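You operate a simulated robot arm through the tools that you are given. There is no shell and no other tool. Be economical: measure what you need, move in short steps, check, and stop when the job is done.

You run a simulated robot arm. Do the job below in one go: nothing can be reset, and whatever is moved stays where it is left.

## Task
Spin the teal and the purple glue tube for 5 seconds.
Fine: one tube in each well, hood shut, dial at 5, press the green button once; wait till the green lamp is out; leave the other tubes.

The check looks at the end state, three seconds after you hand in, the way a careful person would. Anything else that was tipped, shoved, dropped, spilled or broken makes it a failure.

## Robot
A 7-joint arm with a two-finger parallel gripper, fixed in place. Base frame: the origin is at the foot of the arm, x ahead of it, y to its left, z up; the work surface is at about z = 0.76. Units: m, degrees, N and s.
With the tool pointing down near the work surface it reaches from about 0.2 to 0.68 m from the base axis. Its first joint turns from -66.0 to 66.0 degrees. Payload 2.4 kg.
The tool frame sits at the grasp point between the pads (the TCP): z along the fingers, y along the line on which they close. The tips reach 0.03 m beyond it. Largest opening 0.094 m; finger width 0.028, thickness 0.01; the body of the gripper, 0.05 by 0.096 m, starts 0.055 m behind the TCP.
Orientation is told as [roll, pitch, yaw] about the base's x, y, z axes, in that order, counted from this pose: with the fingers straight down and closing along the base's y, the tool's x points along the base's -x, its y along +y and its z along -z.

## Interface
- The arm moves only by the tool play_rows. Its argument "series" is a list of rows, each an object (a shift or turn left out is 0, a gripper value left out holds the last) with "rotation": the turn, a rotation vector about the base's x, y, z in degrees, a list of three; "xyz": the shift along the base's x, y, z in m, a list of three; "claw": the closure, from 0 (fully open) to 1 (shut). In form: [{"rotation": [wx, wy, wz], "xyz": [tx, ty, tz], "claw": claw}, ...]. A call has 1 to 20 rows; each row is the pose to reach, as a shift and turn from the pose commanded when the call began. Rows are played at 5 a second. More than 0.05 m and 8.6 degrees between two rows, or a gripper value outside its range, and nothing of the call is played. A pose out of reach is approached as far as the arm can. The call stops where the force on the tool passes 70 N (or 10 N more than at its start, if that is more) or the arm is blocked; 0.2 s more then pass. The fingers move at their own pace (about 0.153 m/s each) and stop on an object; they squeeze with about 44 N. The grip force told is the motor's: it shows also when the fingers shut on nothing. Time passes only in rows, and 0.2 s behind the last, so rows that repeat a pose let the fingers close. The reply holds the time, the measured pose of the TCP, the force on the tool along the base axes, the opening and the grip force, in the units named above and with some noise, with the torque about the TCP (base axes, N m) and any sound that the robot's microphone picked up, and new pictures: "show" is both (left out), scene, wrist or none.
- Cameras (640 x 400 px; columns grow to the right, rows downward): "scene" is fixed at [0.0449, 0.4868, 1.4381]; the picture's right is [-0.64, -0.77, 0.00], its down [-0.49, 0.40, -0.77] and it looks along [0.60, -0.49, -0.63] (base axes); focal length 333 px, centre (320, 200). "wrist" rides on the gripper at [0.076, 0.014, -0.102] in the tool frame; the picture's right is [-0.18, 0.98, 0.00], its down [-0.75, -0.14, -0.64] and it looks along [-0.63, -0.12, 0.77] (tool axes); focal length 243 px, centre (320, 200). There is no depth. A picture from a camera that has moved, and an enlarged one, comes with that camera's place and axes in the base frame and with its lens.
- close_up(camera, box): a new picture of the part [left, top, right, bottom] of that camera's present view, enlarged. The clock stands still meanwhile.
- finish_job(): hands the job in; it is judged then, once.

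Work in short steps. Places have to be worked out from the pictures, the camera data and where the tool is seen: move nearer, look again, correct. Check each grasp and each placing, and mend what went wrong. You have 120 turns and 200 pictures in all, those below and enlarged ones among them. Open the gripper and draw the arm clear of the work before you hand the job in, unless the task says otherwise; then end with one line.

The tools are called after "Call:" as name(argument=value, ...) on one line, values as JSON. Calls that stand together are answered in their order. play_rows: Moves the arm, as the interface text tells. Its arguments: {"type":"object","properties":{"series":{"type":"array"},"show":{"type":"string","enum":["both","scene","wrist","none"]}},"required":["series"]} The other tools are called the same way: close_up (camera, box) takes an enlarged picture of a part of a camera's view; finish_job () hands the job in.

At the start:

```text
time: 0.0
tool_pos: [0.4126, -0.1434, 1.0717]
tool_rot: [0.0, 0.1, 0.0]
force: [0.0, 0.0, 0.2]
wrist_torque: [-0.03, 0.04, 0.02]
gripper_width: 0.0938
grasp_force: 0.2
```

scene: 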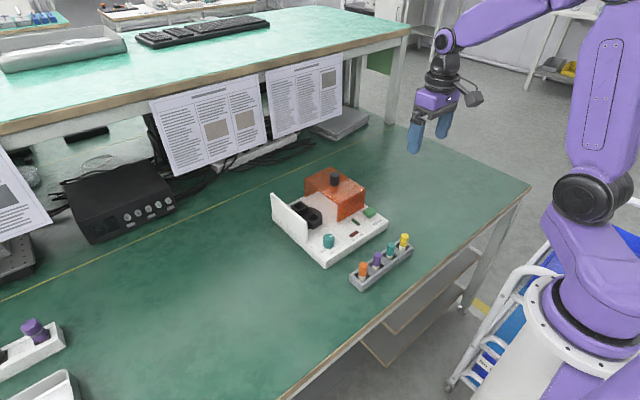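
wrist: 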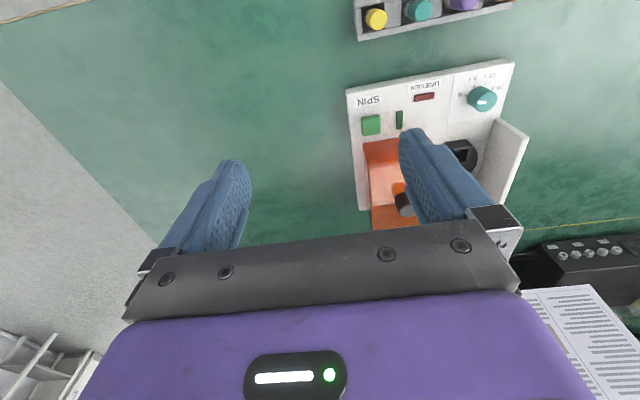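

I see the centrifuge with a rotor, an orange hood, dial, button, and a rack of four tubes. I'll enlarge both views to see the details.

Call:
close_up(camera="scene", box=[260, 150, 420, 300])

Call:
close_up(camera="wrist", box=[330, 0, 550, 240])

```text
2.67 times, centred on (340, 225) of scene
camera zoom: at [0.0449, 0.4868, 1.4381], right [-0.64, -0.77, 0.0], down [-0.49, 0.4, -0.77], along [0.6, -0.49, -0.63], focal length 887 px, centre (267, 133)
```

zoom: 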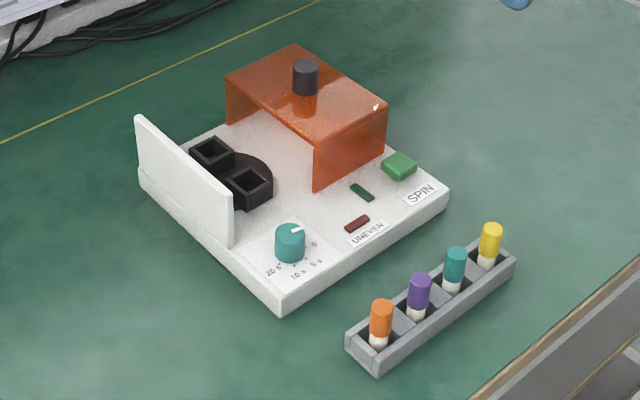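

```text
1.67 times, centred on (440, 120) of wrist
camera zoom: at [0.3361, -0.127, 1.1737], right [0.18, 0.98, 0.0], down [0.75, -0.14, 0.64], along [0.63, -0.12, -0.77], focal length 404 px, centre (120, 333)
```

zoom: 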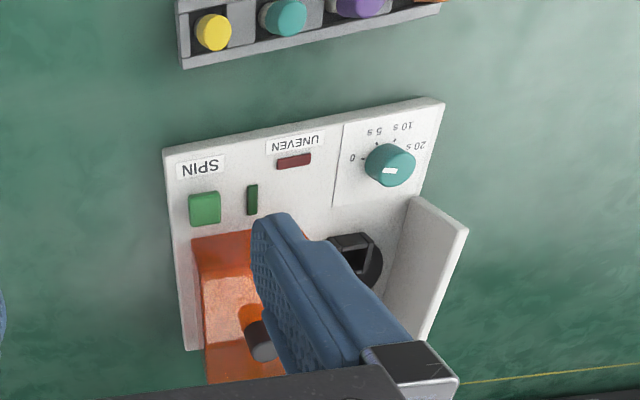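

Rack tubes are around x≈0.37, y≈0..0.08; the machine is behind it. I'll move back and to the left at height so the wrist camera sees everything.

Call:
play_rows(series=[{"xyz": [-0.02, 0.035, 0]}, {"xyz": [-0.04, 0.07, 0]}, {"xyz": [-0.06, 0.105, 0]}, {"xyz": [-0.08, 0.14, 0]}, {"xyz": [-0.1, 0.175, 0]}, {"xyz": [-0.12, 0.19, 0]}, {"xyz": [-0.12, 0.19, 0]}])

```text
time: 1.6
tool_pos: [0.2896, 0.0487, 1.0773]
tool_rot: [0.0, 0.0, 0.0]
force: [1.1, 0.2, -0.6]
wrist_torque: [-0.02, 0.0, 0.01]
gripper_width: 0.0941
grasp_force: 0.0
camera wrist: at [0.2134, 0.0633, 1.1775], right [0.18, 0.98, 0.0], down [0.75, -0.14, 0.64], along [0.63, -0.12, -0.77], focal length 243 px, centre (320, 200)
```

scene: 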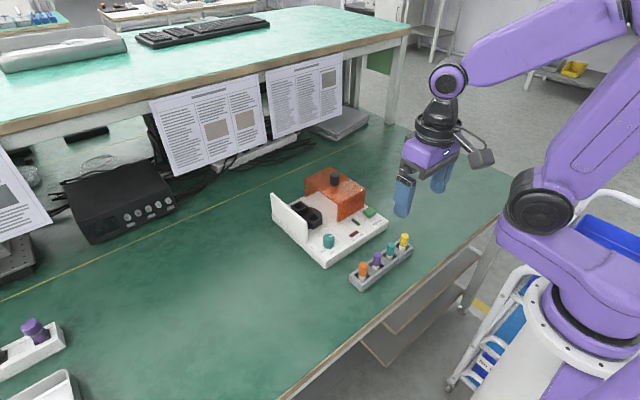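
wrist: 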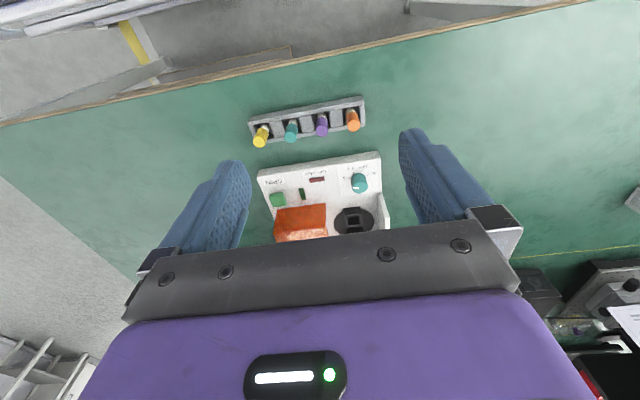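

Call:
close_up(camera="wrist", box=[240, 85, 400, 245])

Call:
close_up(camera="scene", box=[340, 225, 420, 295])

Call:
close_up(camera="scene", box=[265, 160, 395, 270])

```text
2.50 times, centred on (320, 165) of wrist
camera zoom: at [0.2134, 0.0633, 1.1775], right [0.18, 0.98, 0.0], down [0.75, -0.14, 0.64], along [0.63, -0.12, -0.77], focal length 606 px, centre (320, 288)
```

zoom: 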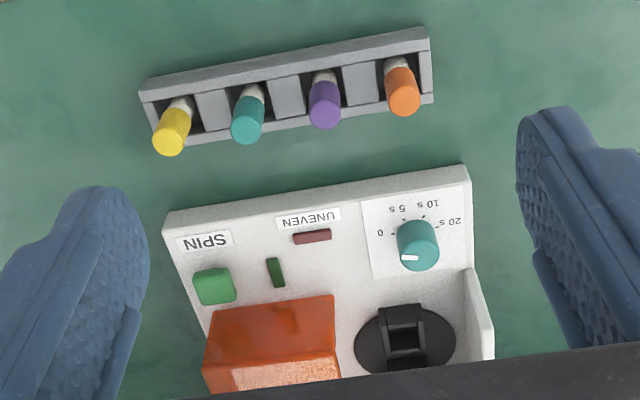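

```text
5.71 times, centred on (380, 260) of scene
camera zoom: at [0.0449, 0.4869, 1.4381], right [-0.64, -0.77, 0.0], down [-0.49, 0.4, -0.77], along [0.6, -0.49, -0.63], focal length 1901 px, centre (-23, -143)
```

zoom: 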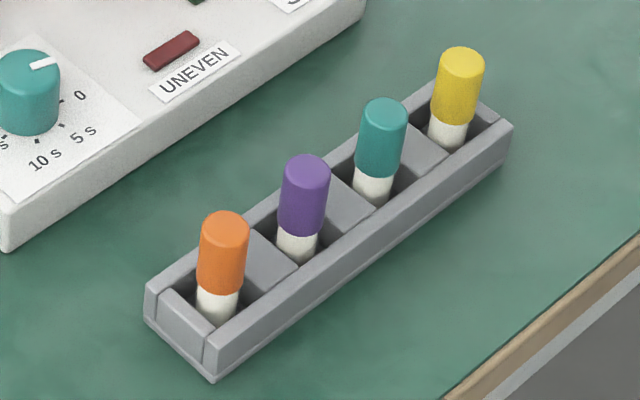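

```text
3.64 times, centred on (330, 215) of scene
camera zoom: at [0.0449, 0.4869, 1.4381], right [-0.64, -0.77, 0.0], down [-0.49, 0.4, -0.77], along [0.6, -0.49, -0.63], focal length 1210 px, centre (284, 146)
```

zoom: 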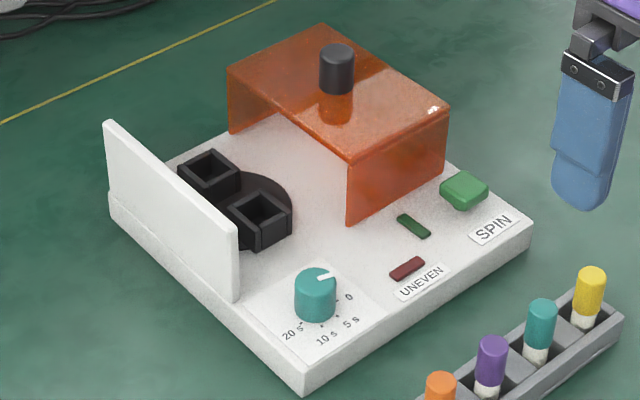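

Estimates: teal cap top ≈(0.37,−0.012,0.83), purple ≈(0.37,0.038,0.83), wells ≈(0.58,0.068) and (0.645,0.07), dial pointer at 0. Fingers should close along x to avoid neighbour tubes, so I turn −90° and hover above the teal tube.

Call:
play_rows(series=[{"rotation": [0, 0, -8], "xyz": [0.007, -0.005, -0.01], "claw": 0}, {"rotation": [0, 0, -16], "xyz": [0.014, -0.01, -0.02]}, {"rotation": [0, 0, -24], "xyz": [0.021, -0.015, -0.03]}, {"rotation": [0, 0, -32], "xyz": [0.028, -0.02, -0.04]}, {"rotation": [0, 0, -40], "xyz": [0.035, -0.025, -0.05]}, {"rotation": [0, 0, -48], "xyz": [0.042, -0.03, -0.06]}, {"rotation": [0, 0, -56], "xyz": [0.049, -0.036, -0.07]}, {"rotation": [0, 0, -64], "xyz": [0.056, -0.042, -0.08]}, {"rotation": [0, 0, -72], "xyz": [0.063, -0.048, -0.095]}, {"rotation": [0, 0, -80], "xyz": [0.07, -0.054, -0.11]}, {"rotation": [0, 0, -88], "xyz": [0.076, -0.06, -0.12]}, {"rotation": [0, 0, -90], "xyz": [0.08, -0.06, -0.13]}, {"rotation": [0, 0, -90], "xyz": [0.08, -0.06, -0.13]}])

```text
time: 4.4
tool_pos: [0.3721, -0.0125, 0.9439]
tool_rot: [0.0, 0.0, -90.0]
force: [-0.2, 0.2, -0.5]
wrist_torque: [0.01, 0.03, -0.01]
gripper_width: 0.0942
grasp_force: 0.1
camera wrist: at [0.3865, 0.065, 1.045], right [0.98, -0.18, 0.0], down [-0.14, -0.75, 0.64], along [-0.12, -0.63, -0.77], focal length 243 px, centre (320, 200)
```

scene: 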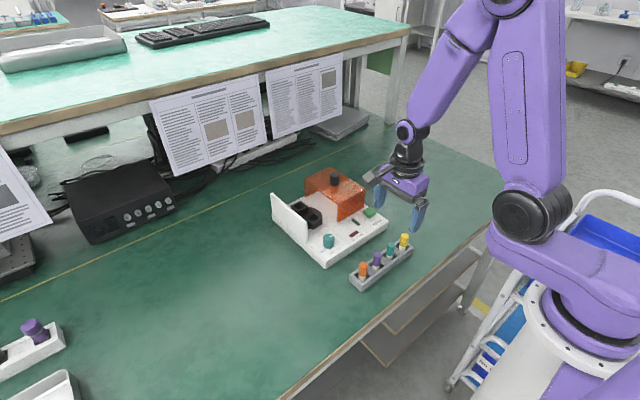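
wrist: 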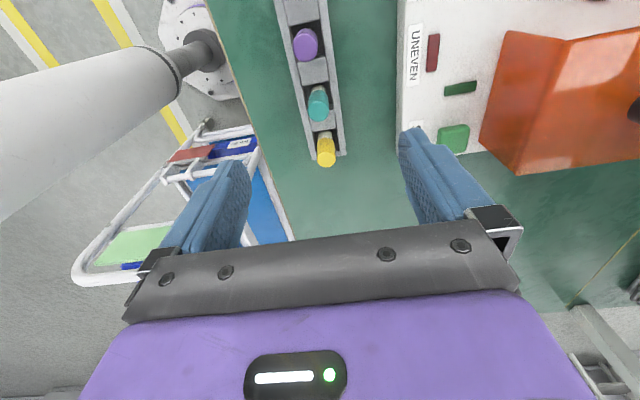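

The turn is done; I'll enlarge the wrist view to fix the teal cap's place.

Call:
close_up(camera="wrist", box=[260, 20, 380, 180])

```text
2.50 times, centred on (320, 100) of wrist
camera zoom: at [0.3865, 0.065, 1.045], right [0.98, -0.18, 0.0], down [-0.14, -0.75, 0.64], along [-0.12, -0.63, -0.77], focal length 606 px, centre (320, 450)
```

zoom: 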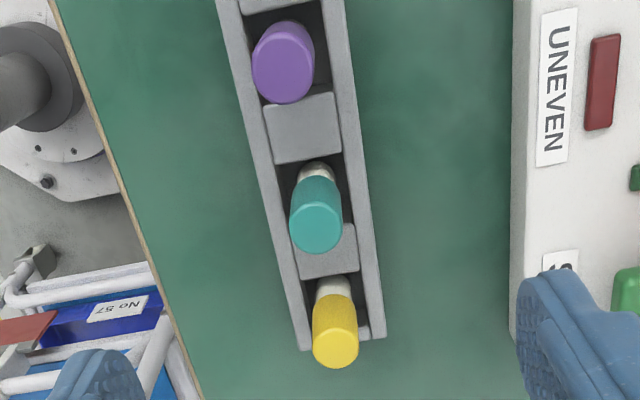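

Teal cap top at (0.370, −0.011, 0.83), 20 mm across. I narrow the fingers to ~5 cm and descend to z≈0.85 first for a check.

Call:
play_rows(series=[{"xyz": [-0.002, 0.001, -0.03], "claw": 0.45}, {"xyz": [-0.002, 0.001, -0.06]}, {"xyz": [-0.002, 0.001, -0.085]}, {"xyz": [-0.002, 0.001, -0.085]}])

```text
time: 5.4
tool_pos: [0.3727, -0.0131, 0.8587]
tool_rot: [0.0, 0.0, -90.0]
force: [0.2, -0.3, -0.1]
wrist_torque: [0.0, 0.01, 0.01]
gripper_width: 0.0516
grasp_force: 0.1
camera wrist: at [0.3857, 0.064, 0.9601], right [0.98, -0.18, 0.0], down [-0.14, -0.75, 0.64], along [-0.12, -0.63, -0.77], focal length 243 px, centre (320, 200)
```

scene: 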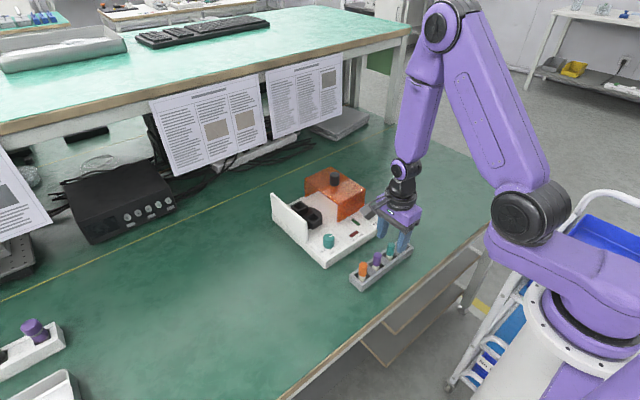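
wrist: 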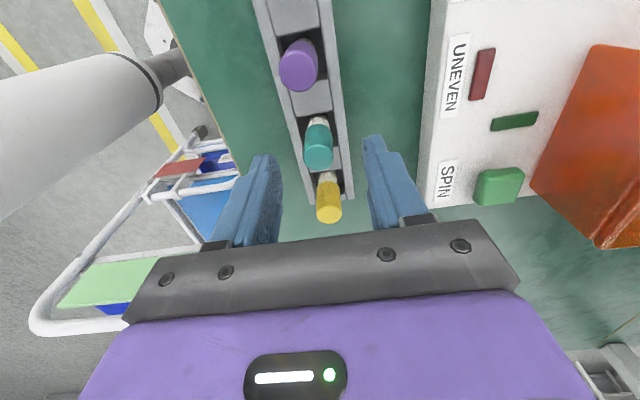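

The tube is centred between the fingers. Descend to z≈0.826 and close.

Call:
play_rows(series=[{"xyz": [0.0, 0.001, -0.016]}, {"xyz": [0.0, 0.001, -0.031]}, {"xyz": [0.0, 0.001, -0.031], "claw": 1}, {"xyz": [0.0, 0.001, -0.031], "claw": 1}, {"xyz": [0.0, 0.001, -0.031], "claw": 1}], show="wrist")

```text
time: 6.6
tool_pos: [0.3725, -0.0117, 0.8267]
tool_rot: [0.0, 0.0, -90.0]
force: [-0.3, -0.3, 0.3]
wrist_torque: [-0.02, -0.01, 0.01]
gripper_width: 0.0187
grasp_force: 44.2
camera wrist: at [0.3857, 0.0656, 0.9285], right [0.98, -0.18, 0.0], down [-0.14, -0.75, 0.64], along [-0.12, -0.63, -0.77], focal length 243 px, centre (320, 200)
```

wrist: 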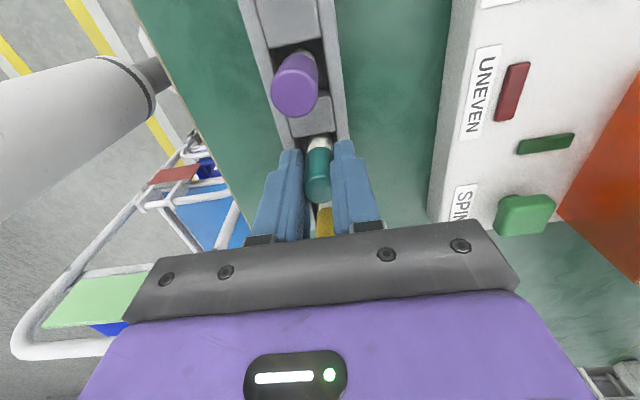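

Gripped at 18.7 mm width. Lift straight up.

Call:
play_rows(series=[{"xyz": [0.0, 0.0, 0.03]}, {"xyz": [0.0, 0.0, 0.07]}, {"xyz": [0.0, 0.0, 0.11]}, {"xyz": [0.0, 0.0, 0.14]}, {"xyz": [0.0, 0.0, 0.14]}])

Call:
close_up(camera="scene", box=[330, 160, 450, 300])

```text
time: 7.8
tool_pos: [0.3683, -0.0084, 0.9658]
tool_rot: [0.1, 0.0, -89.9]
force: [1.3, -0.1, -0.4]
wrist_torque: [0.03, 0.03, 0.0]
gripper_width: 0.0186
grasp_force: 44.0
camera wrist: at [0.3836, 0.0683, 1.0681], right [0.98, -0.18, 0.0], down [-0.14, -0.75, 0.64], along [-0.12, -0.63, -0.77], focal length 243 px, centre (320, 200)
```

scene: 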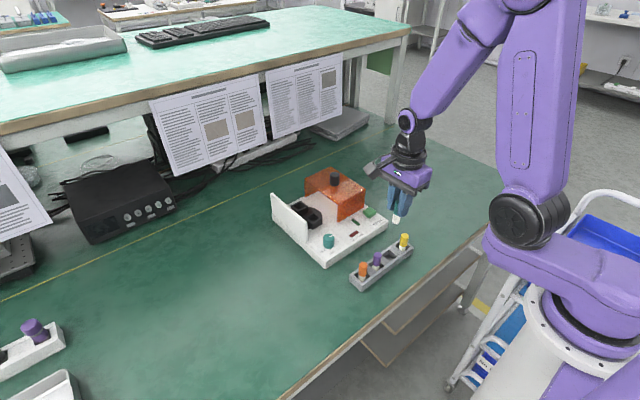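
wrist: 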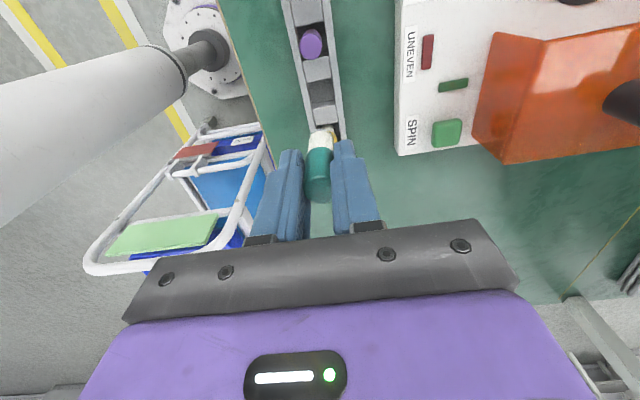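

```text
2.86 times, centred on (390, 230) of scene
camera zoom: at [0.0449, 0.4868, 1.4381], right [-0.64, -0.77, 0.0], down [-0.49, 0.4, -0.77], along [0.6, -0.49, -0.63], focal length 950 px, centre (120, 114)
```

zoom: 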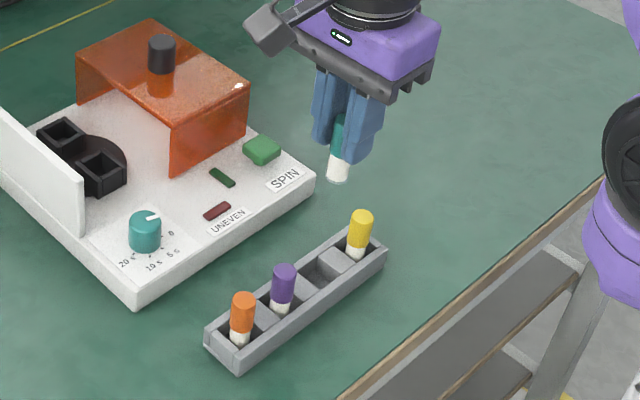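

Teal tube is held upright. Its bottom is about 5 cm below the TCP. I move at this height over the rotor region, first y then x.

Call:
play_rows(series=[{"xyz": [0.02, 0.035, 0.0]}, {"xyz": [0.05, 0.07, 0.0]}, {"xyz": [0.09, 0.08, 0.0]}, {"xyz": [0.13, 0.08, 0.0]}, {"xyz": [0.17, 0.08, 0.0]}, {"xyz": [0.2, 0.08, 0.0]}, {"xyz": [0.22, 0.08, 0.0]}, {"xyz": [0.24, 0.08, 0.0]}, {"xyz": [0.24, 0.08, 0.0]}])

Call:
close_up(camera="scene", box=[260, 130, 400, 270])

Call:
close_up(camera="wrist", box=[220, 40, 420, 220])

```text
time: 9.8
tool_pos: [0.6109, 0.0697, 0.964]
tool_rot: [-0.1, 0.0, -90.0]
force: [-0.1, 0.0, -0.1]
wrist_torque: [0.01, 0.01, -0.01]
gripper_width: 0.0183
grasp_force: 44.3
camera wrist: at [0.6242, 0.1466, 1.0668], right [0.98, -0.18, 0.0], down [-0.14, -0.75, 0.64], along [-0.12, -0.63, -0.77], focal length 243 px, centre (320, 200)
```

scene: 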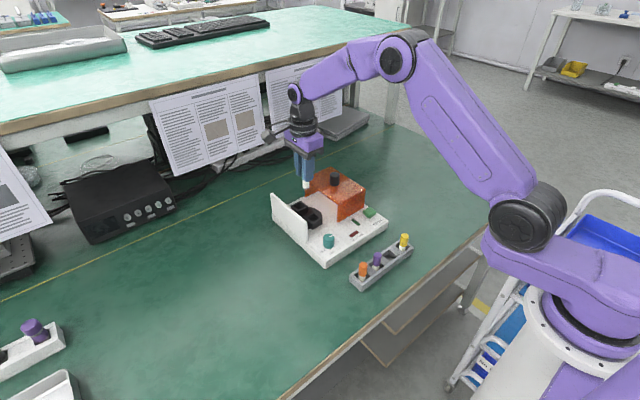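
wrist: 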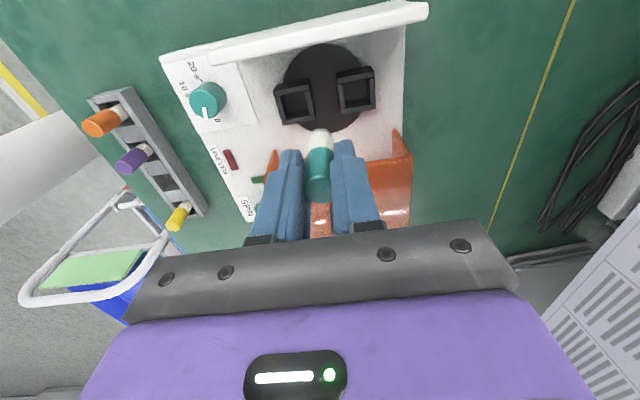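

```text
2.86 times, centred on (330, 200) of scene
camera zoom: at [0.0449, 0.4868, 1.4381], right [-0.64, -0.77, 0.0], down [-0.49, 0.4, -0.77], along [0.6, -0.49, -0.63], focal length 950 px, centre (291, 200)
```

zoom: 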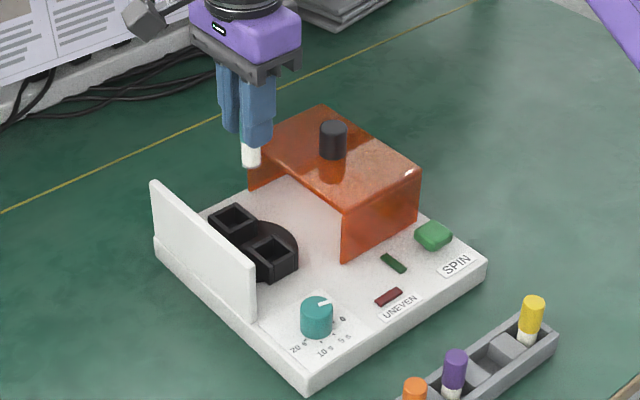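

```text
2.22 times, centred on (320, 130) of wrist
camera zoom: at [0.6242, 0.1466, 1.0668], right [0.98, -0.18, 0.0], down [-0.14, -0.75, 0.64], along [-0.12, -0.63, -0.77], focal length 539 px, centre (320, 356)
```

zoom: 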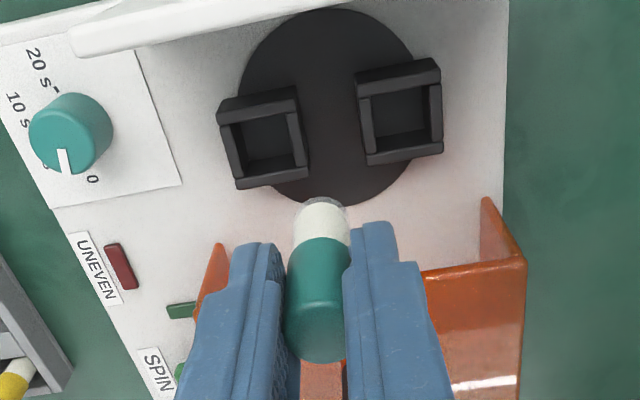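

I need well centres and rim heights; enlarging further in both views.

Call:
close_up(camera="scene", box=[285, 190, 345, 240])

Call:
close_up(camera="wrist", box=[260, 40, 400, 150])

```text
8.00 times, centred on (315, 215) of scene
camera zoom: at [0.0449, 0.4868, 1.4381], right [-0.64, -0.77, 0.0], down [-0.49, 0.4, -0.77], along [0.6, -0.49, -0.63], focal length 2661 px, centre (360, 80)
```

zoom: 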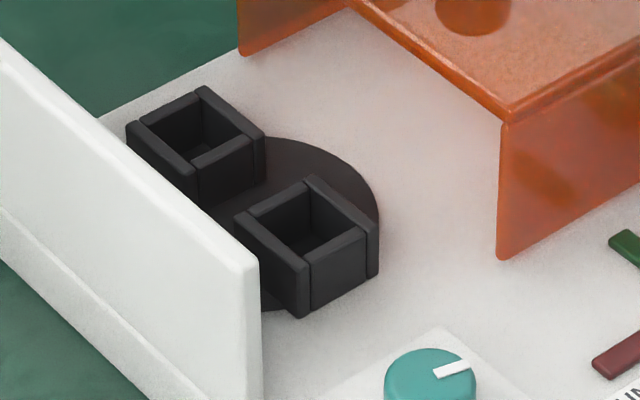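

```text
3.64 times, centred on (330, 95) of wrist
camera zoom: at [0.6242, 0.1466, 1.0668], right [0.98, -0.18, 0.0], down [-0.14, -0.75, 0.64], along [-0.12, -0.63, -0.77], focal length 882 px, centre (284, 582)
```

zoom: 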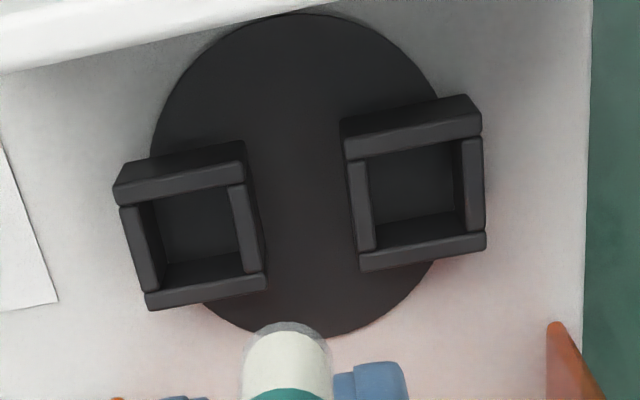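

Wells: near (0.584,0.0695), far (0.646,0.069), rims at z≈0.82, openings ≈26 mm. Move over the far well and lower to just above the rim for checking.

Call:
play_rows(series=[{"xyz": [0.018, 0.001, 0.0]}, {"xyz": [0.035, 0.001, 0.0]}, {"xyz": [0.035, 0.001, -0.03]}, {"xyz": [0.035, 0.001, -0.06]}, {"xyz": [0.035, 0.001, -0.08]}, {"xyz": [0.035, 0.001, -0.08]}])

Call:
close_up(camera="scene", box=[270, 150, 350, 230])

Call:
close_up(camera="wrist", box=[240, 80, 400, 220])

```text
time: 11.2
tool_pos: [0.6442, 0.072, 0.8872]
tool_rot: [0.0, 0.0, -89.9]
force: [0.9, -0.1, -0.7]
wrist_torque: [-0.01, -0.02, 0.02]
gripper_width: 0.0186
grasp_force: 44.1
camera wrist: at [0.6574, 0.1489, 0.9888], right [0.98, -0.18, 0.0], down [-0.14, -0.75, 0.64], along [-0.12, -0.63, -0.77], focal length 243 px, centre (320, 200)
```

scene: 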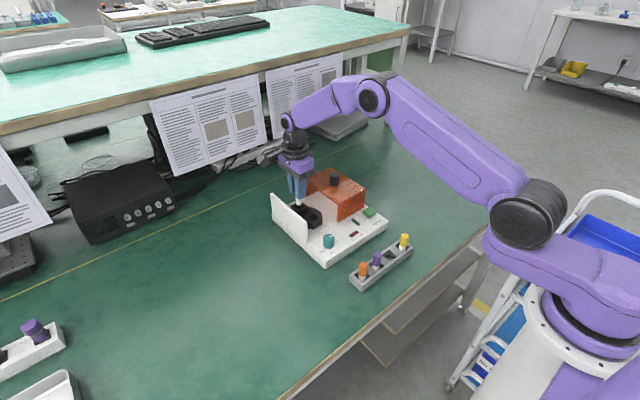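
wrist: 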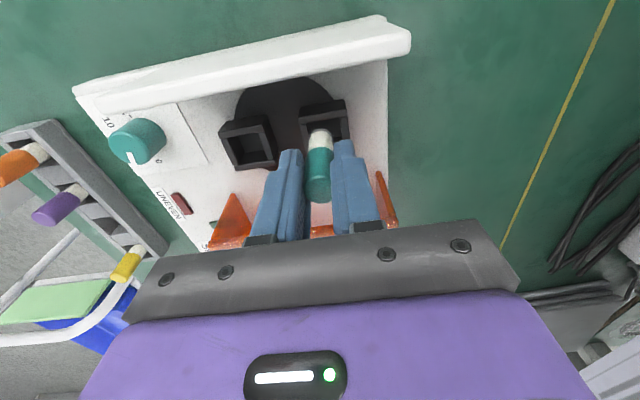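

```text
5.00 times, centred on (310, 190) of scene
camera zoom: at [0.0449, 0.4868, 1.4381], right [-0.64, -0.77, 0.0], down [-0.49, 0.4, -0.77], along [0.6, -0.49, -0.63], focal length 1663 px, centre (370, 250)
```

zoom: 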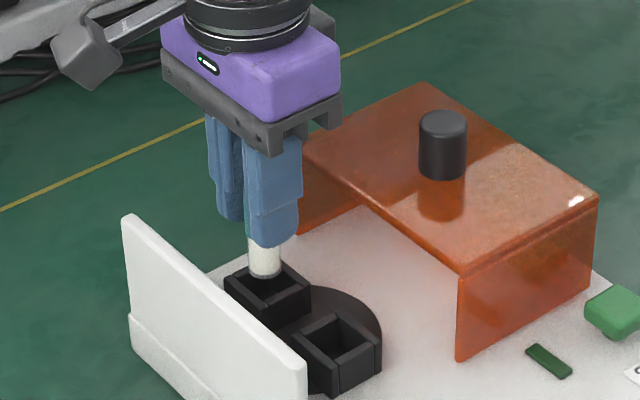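

```text
2.86 times, centred on (320, 150) of wrist
camera zoom: at [0.6574, 0.1489, 0.9888], right [0.98, -0.18, 0.0], down [-0.14, -0.75, 0.64], along [-0.12, -0.63, -0.77], focal length 693 px, centre (320, 343)
```

zoom: 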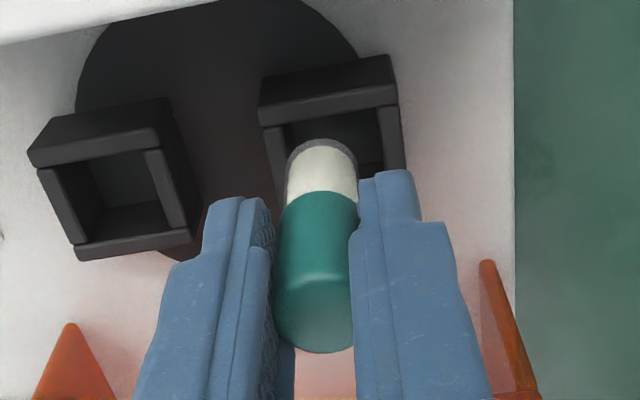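

Tube lines up with the far well within ~2 mm. Lower it in, watching force, stopping with tips just above the rim.

Call:
play_rows(series=[{"xyz": [0.001, 0.0, -0.01]}, {"xyz": [0.001, 0.0, -0.02]}, {"xyz": [0.001, 0.0, -0.03]}, {"xyz": [0.001, 0.0, -0.03]}], show="wrist")

Call:
close_up(camera="scene", box=[270, 150, 350, 230])

```text
time: 12.2
tool_pos: [0.6474, 0.0689, 0.8607]
tool_rot: [0.7, 0.0, -90.1]
force: [-2.8, -7.6, 37.4]
wrist_torque: [-0.05, 0.15, 0.06]
gripper_width: 0.0185
grasp_force: 44.1
camera wrist: at [0.6601, 0.1461, 0.9621], right [0.98, -0.19, 0.01], down [-0.15, -0.75, 0.64], along [-0.11, -0.63, -0.77], focal length 243 px, centre (320, 200)
```

wrist: 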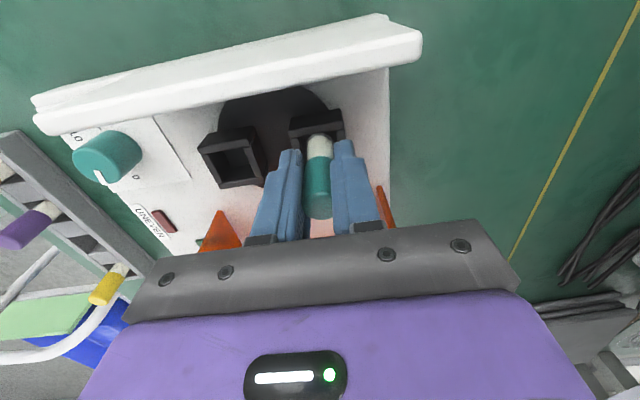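

```text
5.00 times, centred on (310, 190) of scene
camera zoom: at [0.0441, 0.4865, 1.4382], right [-0.64, -0.77, 0.0], down [-0.49, 0.4, -0.77], along [0.6, -0.49, -0.63], focal length 1663 px, centre (370, 250)
```

zoom: 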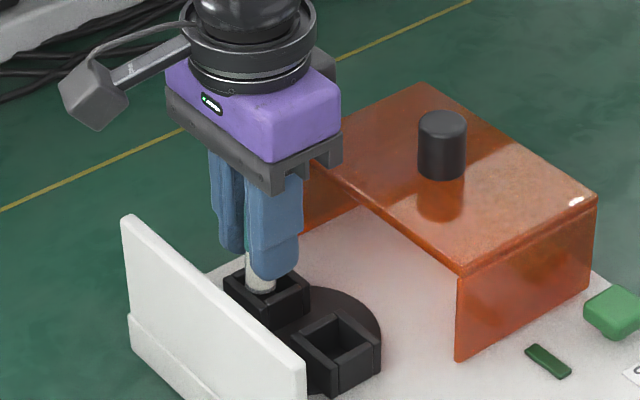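

Contact with 37 N at z=0.861, likely a rim edge or the floor. I back off a few mm and look closely.

Call:
play_rows(series=[{"xyz": [0.0, 0.0, 0.008]}, {"xyz": [0.0, 0.0, 0.008]}], show="none")

Call:
close_up(camera="scene", box=[290, 180, 330, 215])

Call:
close_up(camera="wrist", box=[270, 80, 370, 180])

```text
time: 12.8
tool_pos: [0.6441, 0.0732, 0.8644]
tool_rot: [-0.2, 0.0, -89.9]
force: [-0.2, -0.5, -0.2]
wrist_torque: [-0.01, 0.01, 0.02]
gripper_width: 0.0185
grasp_force: 44.2
```

```text
11.43 times, centred on (310, 198) of scene
camera zoom: at [0.0449, 0.4868, 1.4381], right [-0.64, -0.77, 0.0], down [-0.49, 0.4, -0.77], along [0.6, -0.49, -0.63], focal length 3801 px, centre (434, 229)
```

zoom: 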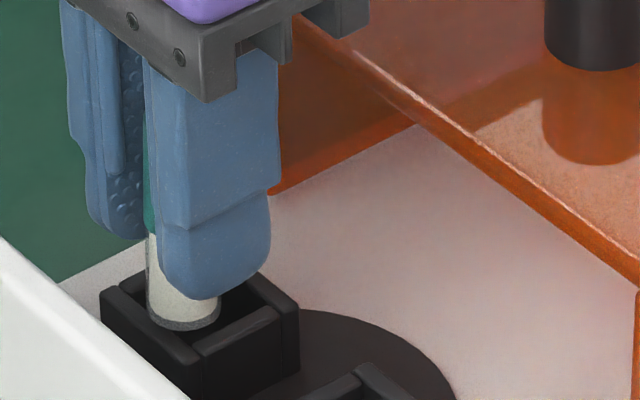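

```text
4.00 times, centred on (320, 130) of wrist
camera zoom: at [0.6582, 0.1496, 0.9655], right [0.98, -0.18, 0.0], down [-0.14, -0.75, 0.64], along [-0.12, -0.63, -0.77], focal length 970 px, centre (320, 480)
```

zoom: 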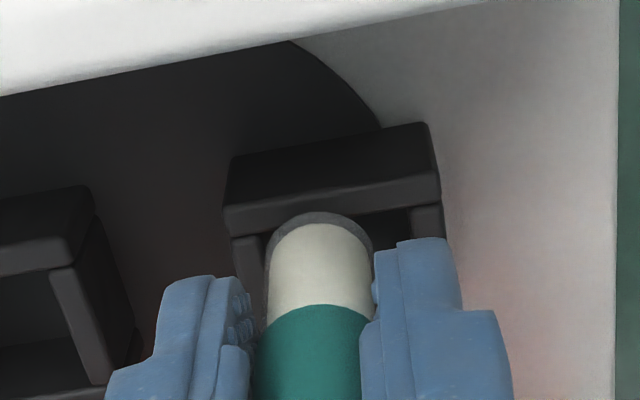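

The tube's edge overlaps the +y rim; the tube sits ~5 mm too far in +y and ~2 mm short in x. Correct that while raised, then look again.

Call:
play_rows(series=[{"xyz": [0.0, 0.0, 0.008]}, {"xyz": [0.002, -0.005, 0.008]}, {"xyz": [0.002, -0.005, 0.003]}, {"xyz": [0.002, -0.005, 0.003]}], show="none")

Call:
close_up(camera="scene", box=[290, 180, 330, 215])

Call:
close_up(camera="wrist", box=[270, 80, 370, 180])

```text
time: 13.8
tool_pos: [0.6471, 0.0651, 0.8677]
tool_rot: [0.0, 0.0, -89.9]
force: [-1.0, -0.7, 0.1]
wrist_torque: [0.0, -0.02, -0.01]
gripper_width: 0.0186
grasp_force: 44.3
```

```text
11.43 times, centred on (310, 198) of scene
camera zoom: at [0.0449, 0.4868, 1.4381], right [-0.64, -0.77, 0.0], down [-0.49, 0.4, -0.77], along [0.6, -0.49, -0.63], focal length 3801 px, centre (434, 229)
```

zoom: 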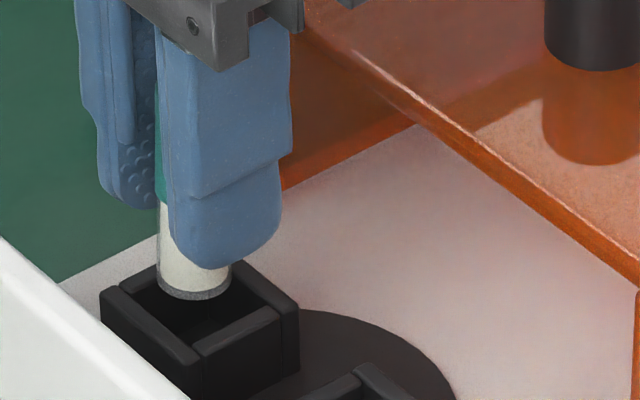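

```text
4.00 times, centred on (320, 130) of wrist
camera zoom: at [0.6621, 0.1428, 0.9689], right [0.98, -0.18, 0.0], down [-0.14, -0.75, 0.64], along [-0.12, -0.63, -0.77], focal length 970 px, centre (320, 480)
```

zoom: 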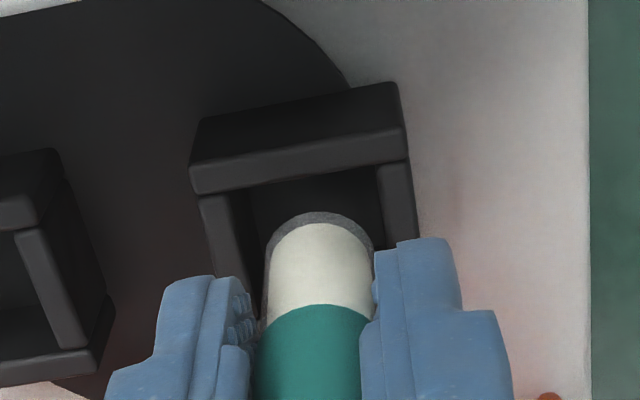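

Now the tube bottom lies inside the opening in both views. Lower gently.

Call:
play_rows(series=[{"xyz": [0.0, 0.0, -0.005]}, {"xyz": [0.0, 0.0, -0.01]}, {"xyz": [0.0, 0.0, -0.014]}, {"xyz": [0.0, 0.0, -0.014]}], show="none")

Call:
close_up(camera="scene", box=[290, 180, 330, 215])

Call:
close_up(camera="wrist", box=[270, 80, 370, 180])

```text
time: 14.8
tool_pos: [0.6486, 0.066, 0.8525]
tool_rot: [0.1, 0.0, -90.0]
force: [-0.1, 0.7, -0.1]
wrist_torque: [-0.02, -0.01, 0.0]
gripper_width: 0.0185
grasp_force: 44.0
```

```text
11.43 times, centred on (310, 198) of scene
camera zoom: at [0.0449, 0.4868, 1.4381], right [-0.64, -0.77, 0.0], down [-0.49, 0.4, -0.77], along [0.6, -0.49, -0.63], focal length 3801 px, centre (434, 229)
```

zoom: 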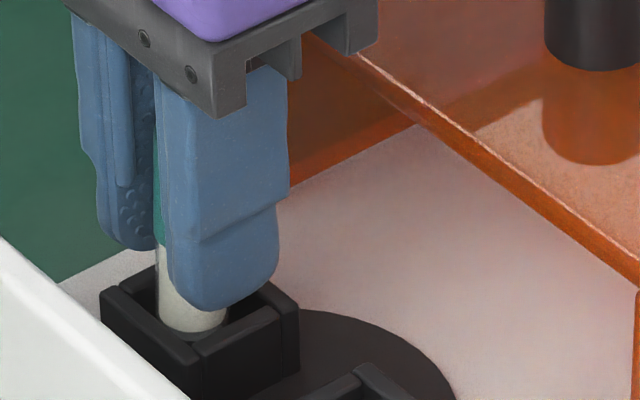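

```text
4.00 times, centred on (320, 130) of wrist
camera zoom: at [0.6627, 0.1435, 0.9554], right [0.98, -0.18, 0.0], down [-0.14, -0.75, 0.64], along [-0.12, -0.63, -0.77], focal length 970 px, centre (320, 480)
```

zoom: 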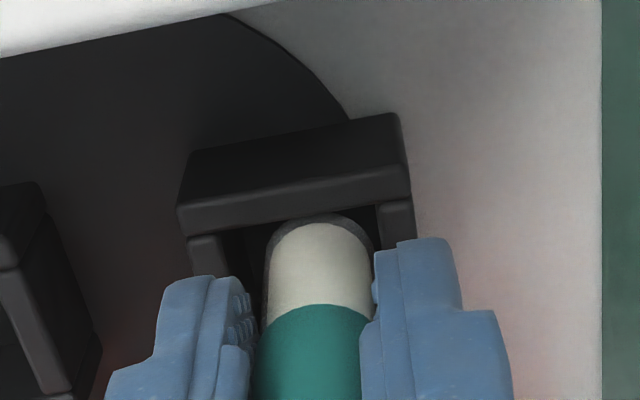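

The tube bottom is inside the well with no force. I nudge −y 1.5 mm, lower 2 mm more, then open slightly to release.

Call:
play_rows(series=[{"xyz": [0.0, -0.0015, -0.002]}, {"xyz": [0.0, -0.0015, -0.002]}, {"xyz": [0.0, -0.0015, -0.002], "claw": 0.6}, {"xyz": [0.0, -0.0015, -0.002], "claw": 0.6}, {"xyz": [0.0, -0.0015, -0.002], "claw": 0.6}], show="wrist")

Call:
close_up(camera="scene", box=[285, 165, 335, 215])

```text
time: 16.0
tool_pos: [0.6487, 0.065, 0.8512]
tool_rot: [0.0, 0.0, -89.9]
force: [-0.1, 0.0, -0.7]
wrist_torque: [0.01, -0.02, 0.01]
gripper_width: 0.0373
grasp_force: 0.2
camera wrist: at [0.6625, 0.1421, 0.9528], right [0.98, -0.18, 0.0], down [-0.14, -0.75, 0.64], along [-0.12, -0.63, -0.77], focal length 243 px, centre (320, 200)
```

wrist: 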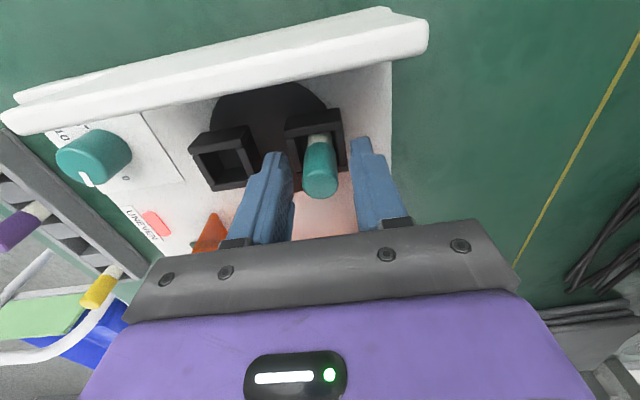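

```text
8.00 times, centred on (310, 190) of scene
camera zoom: at [0.0449, 0.4868, 1.4381], right [-0.64, -0.77, 0.0], down [-0.49, 0.4, -0.77], along [0.6, -0.49, -0.63], focal length 2661 px, centre (400, 280)
```

zoom: 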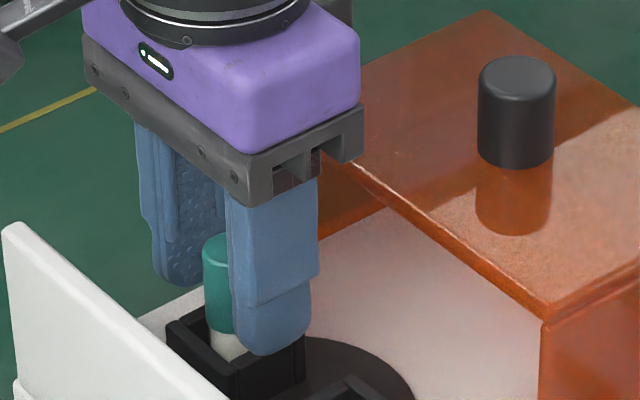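

Teal dropped into the far well and stands (UNEVEN lamp is on, as expected with one tube). Rise up and check.

Call:
play_rows(series=[{"xyz": [0.0, 0.0, 0.03], "claw": 0.6}, {"xyz": [0.0, 0.0, 0.07]}, {"xyz": [0.0, 0.0, 0.11]}, {"xyz": [0.0, 0.0, 0.11], "claw": 0.45}], show="wrist")

Call:
close_up(camera="scene", box=[285, 180, 335, 230])

```text
time: 17.0
tool_pos: [0.65, 0.0638, 0.9627]
tool_rot: [0.0, 0.0, -90.0]
force: [0.0, -0.1, 0.0]
wrist_torque: [-0.02, 0.02, 0.03]
gripper_width: 0.0518
grasp_force: 0.0
camera wrist: at [0.664, 0.1405, 1.0635], right [0.98, -0.18, 0.0], down [-0.14, -0.75, 0.64], along [-0.12, -0.63, -0.77], focal length 243 px, centre (320, 200)
```

wrist: 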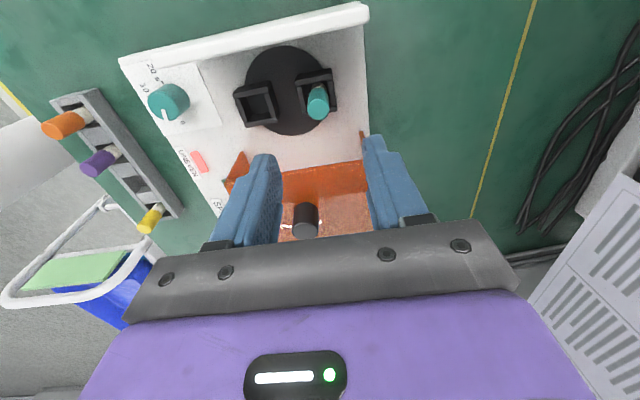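

```text
8.00 times, centred on (310, 205) of scene
camera zoom: at [0.0449, 0.4868, 1.4381], right [-0.64, -0.77, 0.0], down [-0.49, 0.4, -0.77], along [0.6, -0.49, -0.63], focal length 2661 px, centre (400, 160)
```

zoom: 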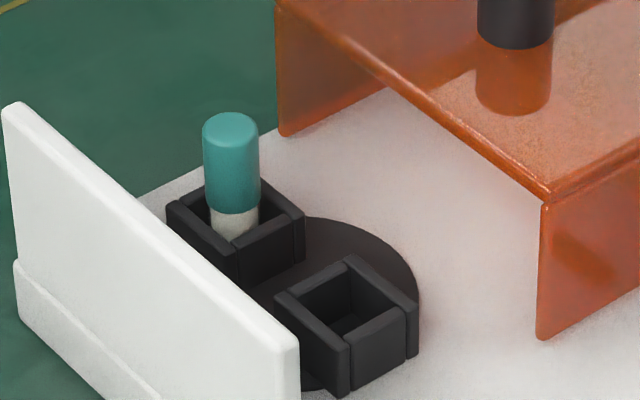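

Teal stands upright in the far well. Now go back above the purple tube (~(0.370,0.038)).

Call:
play_rows(series=[{"xyz": [-0.045, 0.0, 0.0]}, {"xyz": [-0.09, 0.0, 0.0]}, {"xyz": [-0.135, 0.0, 0.0]}, {"xyz": [-0.18, -0.01, 0.0]}, {"xyz": [-0.225, -0.02, 0.0]}, {"xyz": [-0.265, -0.025, 0.0]}, {"xyz": [-0.278, -0.025, -0.03]}, {"xyz": [-0.278, -0.025, -0.07]}, {"xyz": [-0.278, -0.025, -0.09]}, {"xyz": [-0.278, -0.025, -0.09]}], show="none")

Call:
close_up(camera="wrist", box=[240, 60, 400, 220])

Call:
close_up(camera="scene", box=[340, 210, 420, 290])

```text
time: 19.2
tool_pos: [0.3703, 0.0391, 0.8735]
tool_rot: [0.0, 0.0, -90.0]
force: [0.3, 0.1, -0.3]
wrist_torque: [-0.03, -0.01, -0.02]
gripper_width: 0.0515
grasp_force: 0.0
```

```text
2.50 times, centred on (320, 140) of wrist
camera zoom: at [0.3837, 0.1171, 0.9748], right [0.98, -0.18, 0.0], down [-0.14, -0.75, 0.64], along [-0.12, -0.63, -0.77], focal length 606 px, centre (320, 350)
```

zoom: 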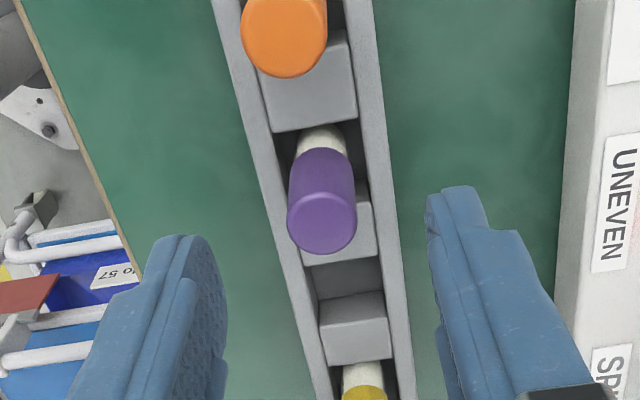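

```text
5.00 times, centred on (380, 250) of scene
camera zoom: at [0.0449, 0.4868, 1.4381], right [-0.64, -0.77, 0.0], down [-0.49, 0.4, -0.77], along [0.6, -0.49, -0.63], focal length 1663 px, centre (20, -50)
```

zoom: 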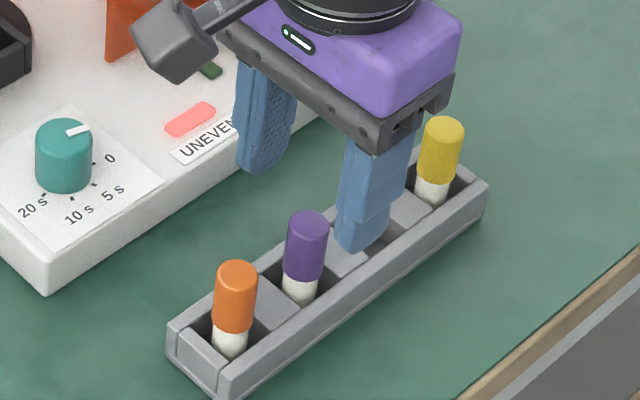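

Purple top at (0.3695, 0.040). Adjust slightly, descend to 0.826, and close.

Call:
play_rows(series=[{"xyz": [-0.001, 0.002, -0.02]}, {"xyz": [-0.001, 0.002, -0.035]}, {"xyz": [-0.001, 0.002, -0.045]}, {"xyz": [-0.001, 0.002, -0.045], "claw": 1}, {"xyz": [-0.001, 0.002, -0.045], "claw": 1}, {"xyz": [-0.001, 0.002, -0.045], "claw": 1}], show="wrist")

```text
time: 20.6
tool_pos: [0.3694, 0.0426, 0.8283]
tool_rot: [0.0, 0.0, -89.9]
force: [0.8, -1.0, 0.2]
wrist_torque: [-0.1, -0.03, -0.02]
gripper_width: 0.0187
grasp_force: 44.0
camera wrist: at [0.3846, 0.1189, 0.9295], right [0.98, -0.18, 0.0], down [-0.14, -0.75, 0.64], along [-0.12, -0.63, -0.77], focal length 243 px, centre (320, 200)
```

wrist: 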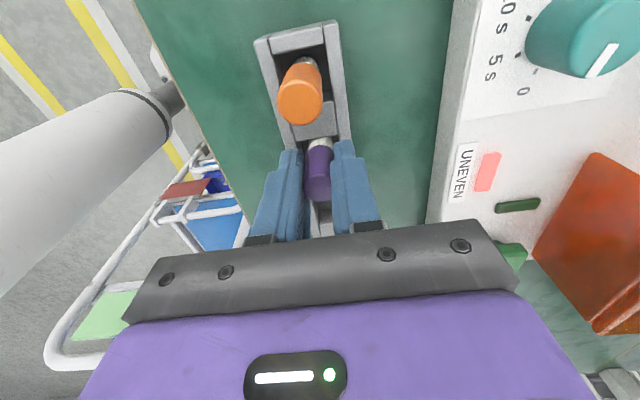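

Purple gripped. Lift and carry to above the near well, using the correction learnt with teal (TCP ≈(0.5865,0.063)).

Call:
play_rows(series=[{"xyz": [0.0, 0.0, 0.04]}, {"xyz": [0.0, 0.0, 0.09]}, {"xyz": [0.0, 0.0, 0.135]}, {"xyz": [0.045, 0.005, 0.135]}, {"xyz": [0.09, 0.01, 0.135]}, {"xyz": [0.135, 0.015, 0.135]}, {"xyz": [0.175, 0.023, 0.135]}, {"xyz": [0.205, 0.023, 0.135]}, {"xyz": [0.217, 0.023, 0.135]}, {"xyz": [0.217, 0.023, 0.1]}, {"xyz": [0.217, 0.023, 0.07]}, {"xyz": [0.217, 0.023, 0.05]}, {"xyz": [0.217, 0.023, 0.05]}])

Call:
close_up(camera="scene", box=[290, 180, 345, 235])

Call:
close_up(camera="wrist", box=[270, 80, 370, 180])

```text
time: 23.4
tool_pos: [0.5855, 0.0661, 0.8767]
tool_rot: [0.0, 0.0, -90.0]
force: [-0.3, 0.5, 0.4]
wrist_torque: [0.0, 0.0, 0.02]
gripper_width: 0.0186
grasp_force: 44.4
camera wrist: at [0.5993, 0.1431, 0.9782], right [0.98, -0.18, 0.0], down [-0.14, -0.75, 0.64], along [-0.12, -0.63, -0.77], focal length 243 px, centre (320, 200)
```

scene: 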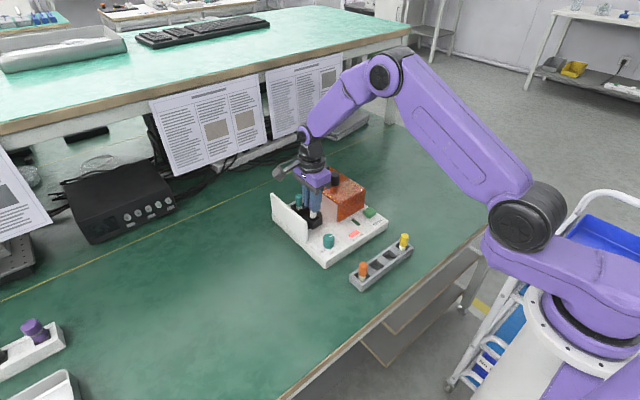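
wrist: 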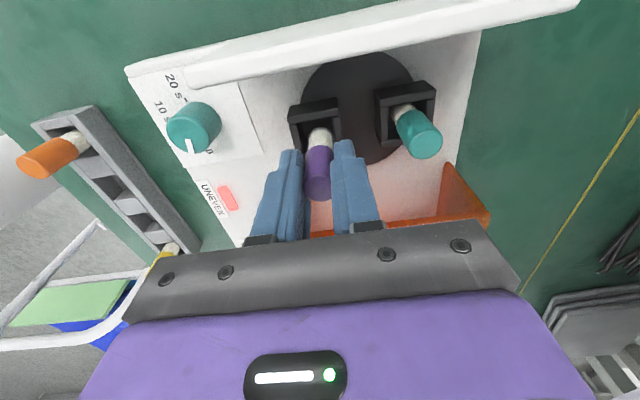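

```text
7.27 times, centred on (318, 208) of scene
camera zoom: at [0.0449, 0.4868, 1.4381], right [-0.64, -0.77, 0.0], down [-0.49, 0.4, -0.77], along [0.6, -0.49, -0.63], focal length 2419 px, centre (338, 146)
```

zoom: 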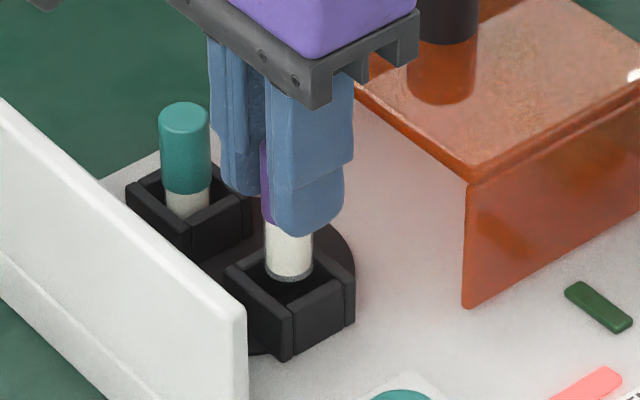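

```text
4.00 times, centred on (320, 130) of wrist
camera zoom: at [0.5993, 0.1431, 0.9782], right [0.98, -0.18, 0.0], down [-0.14, -0.75, 0.64], along [-0.12, -0.63, -0.77], focal length 970 px, centre (320, 480)
```

zoom: 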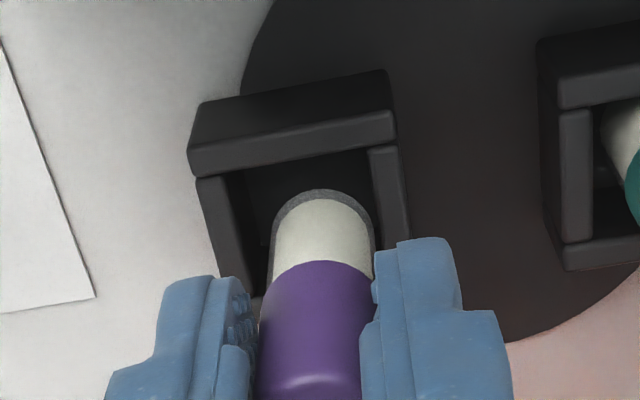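

The tube bottom is at rim level and centred in y; it needs ~1.5 mm toward −x. Lower gently into the near well.

Call:
play_rows(series=[{"xyz": [-0.0015, 0.0, 0.0]}, {"xyz": [-0.0015, 0.0, -0.006]}, {"xyz": [-0.0015, 0.0, -0.012]}, {"xyz": [-0.0015, 0.0, -0.016]}, {"xyz": [-0.0015, 0.0, -0.016]}], show="none")

Call:
close_up(camera="scene", box=[290, 180, 345, 235])

Call:
close_up(camera="wrist", box=[270, 80, 370, 180])

```text
time: 24.6
tool_pos: [0.5836, 0.0652, 0.8601]
tool_rot: [0.0, 0.1, -89.9]
force: [0.3, 1.1, -0.3]
wrist_torque: [0.09, -0.02, 0.02]
gripper_width: 0.0185
grasp_force: 44.3
```

```text
7.27 times, centred on (318, 208) of scene
camera zoom: at [0.0449, 0.4869, 1.4381], right [-0.64, -0.77, 0.0], down [-0.49, 0.4, -0.77], along [0.6, -0.49, -0.63], focal length 2419 px, centre (338, 146)
```

zoom: 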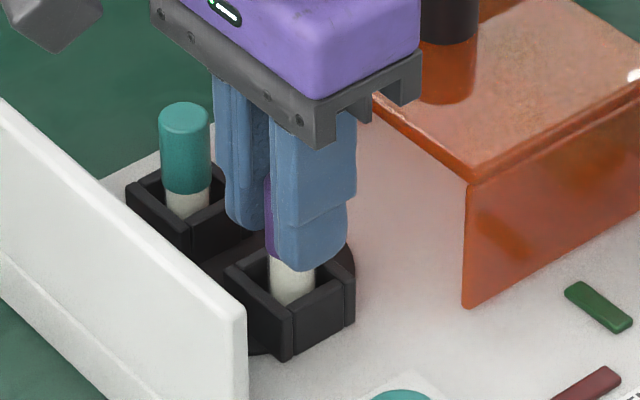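

```text
4.00 times, centred on (320, 130) of wrist
camera zoom: at [0.5983, 0.1423, 0.9613], right [0.98, -0.18, 0.0], down [-0.14, -0.75, 0.64], along [-0.12, -0.63, -0.77], focal length 970 px, centre (320, 480)
```

zoom: 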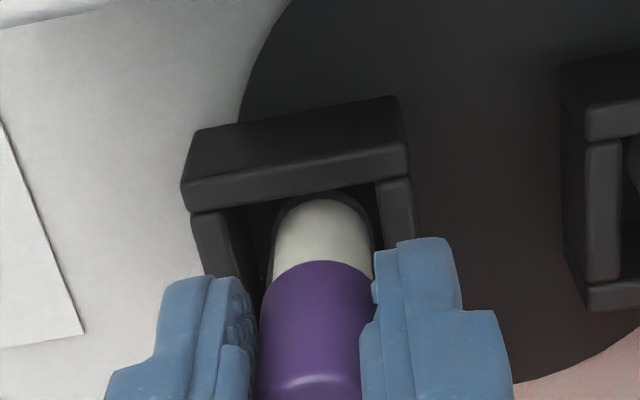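

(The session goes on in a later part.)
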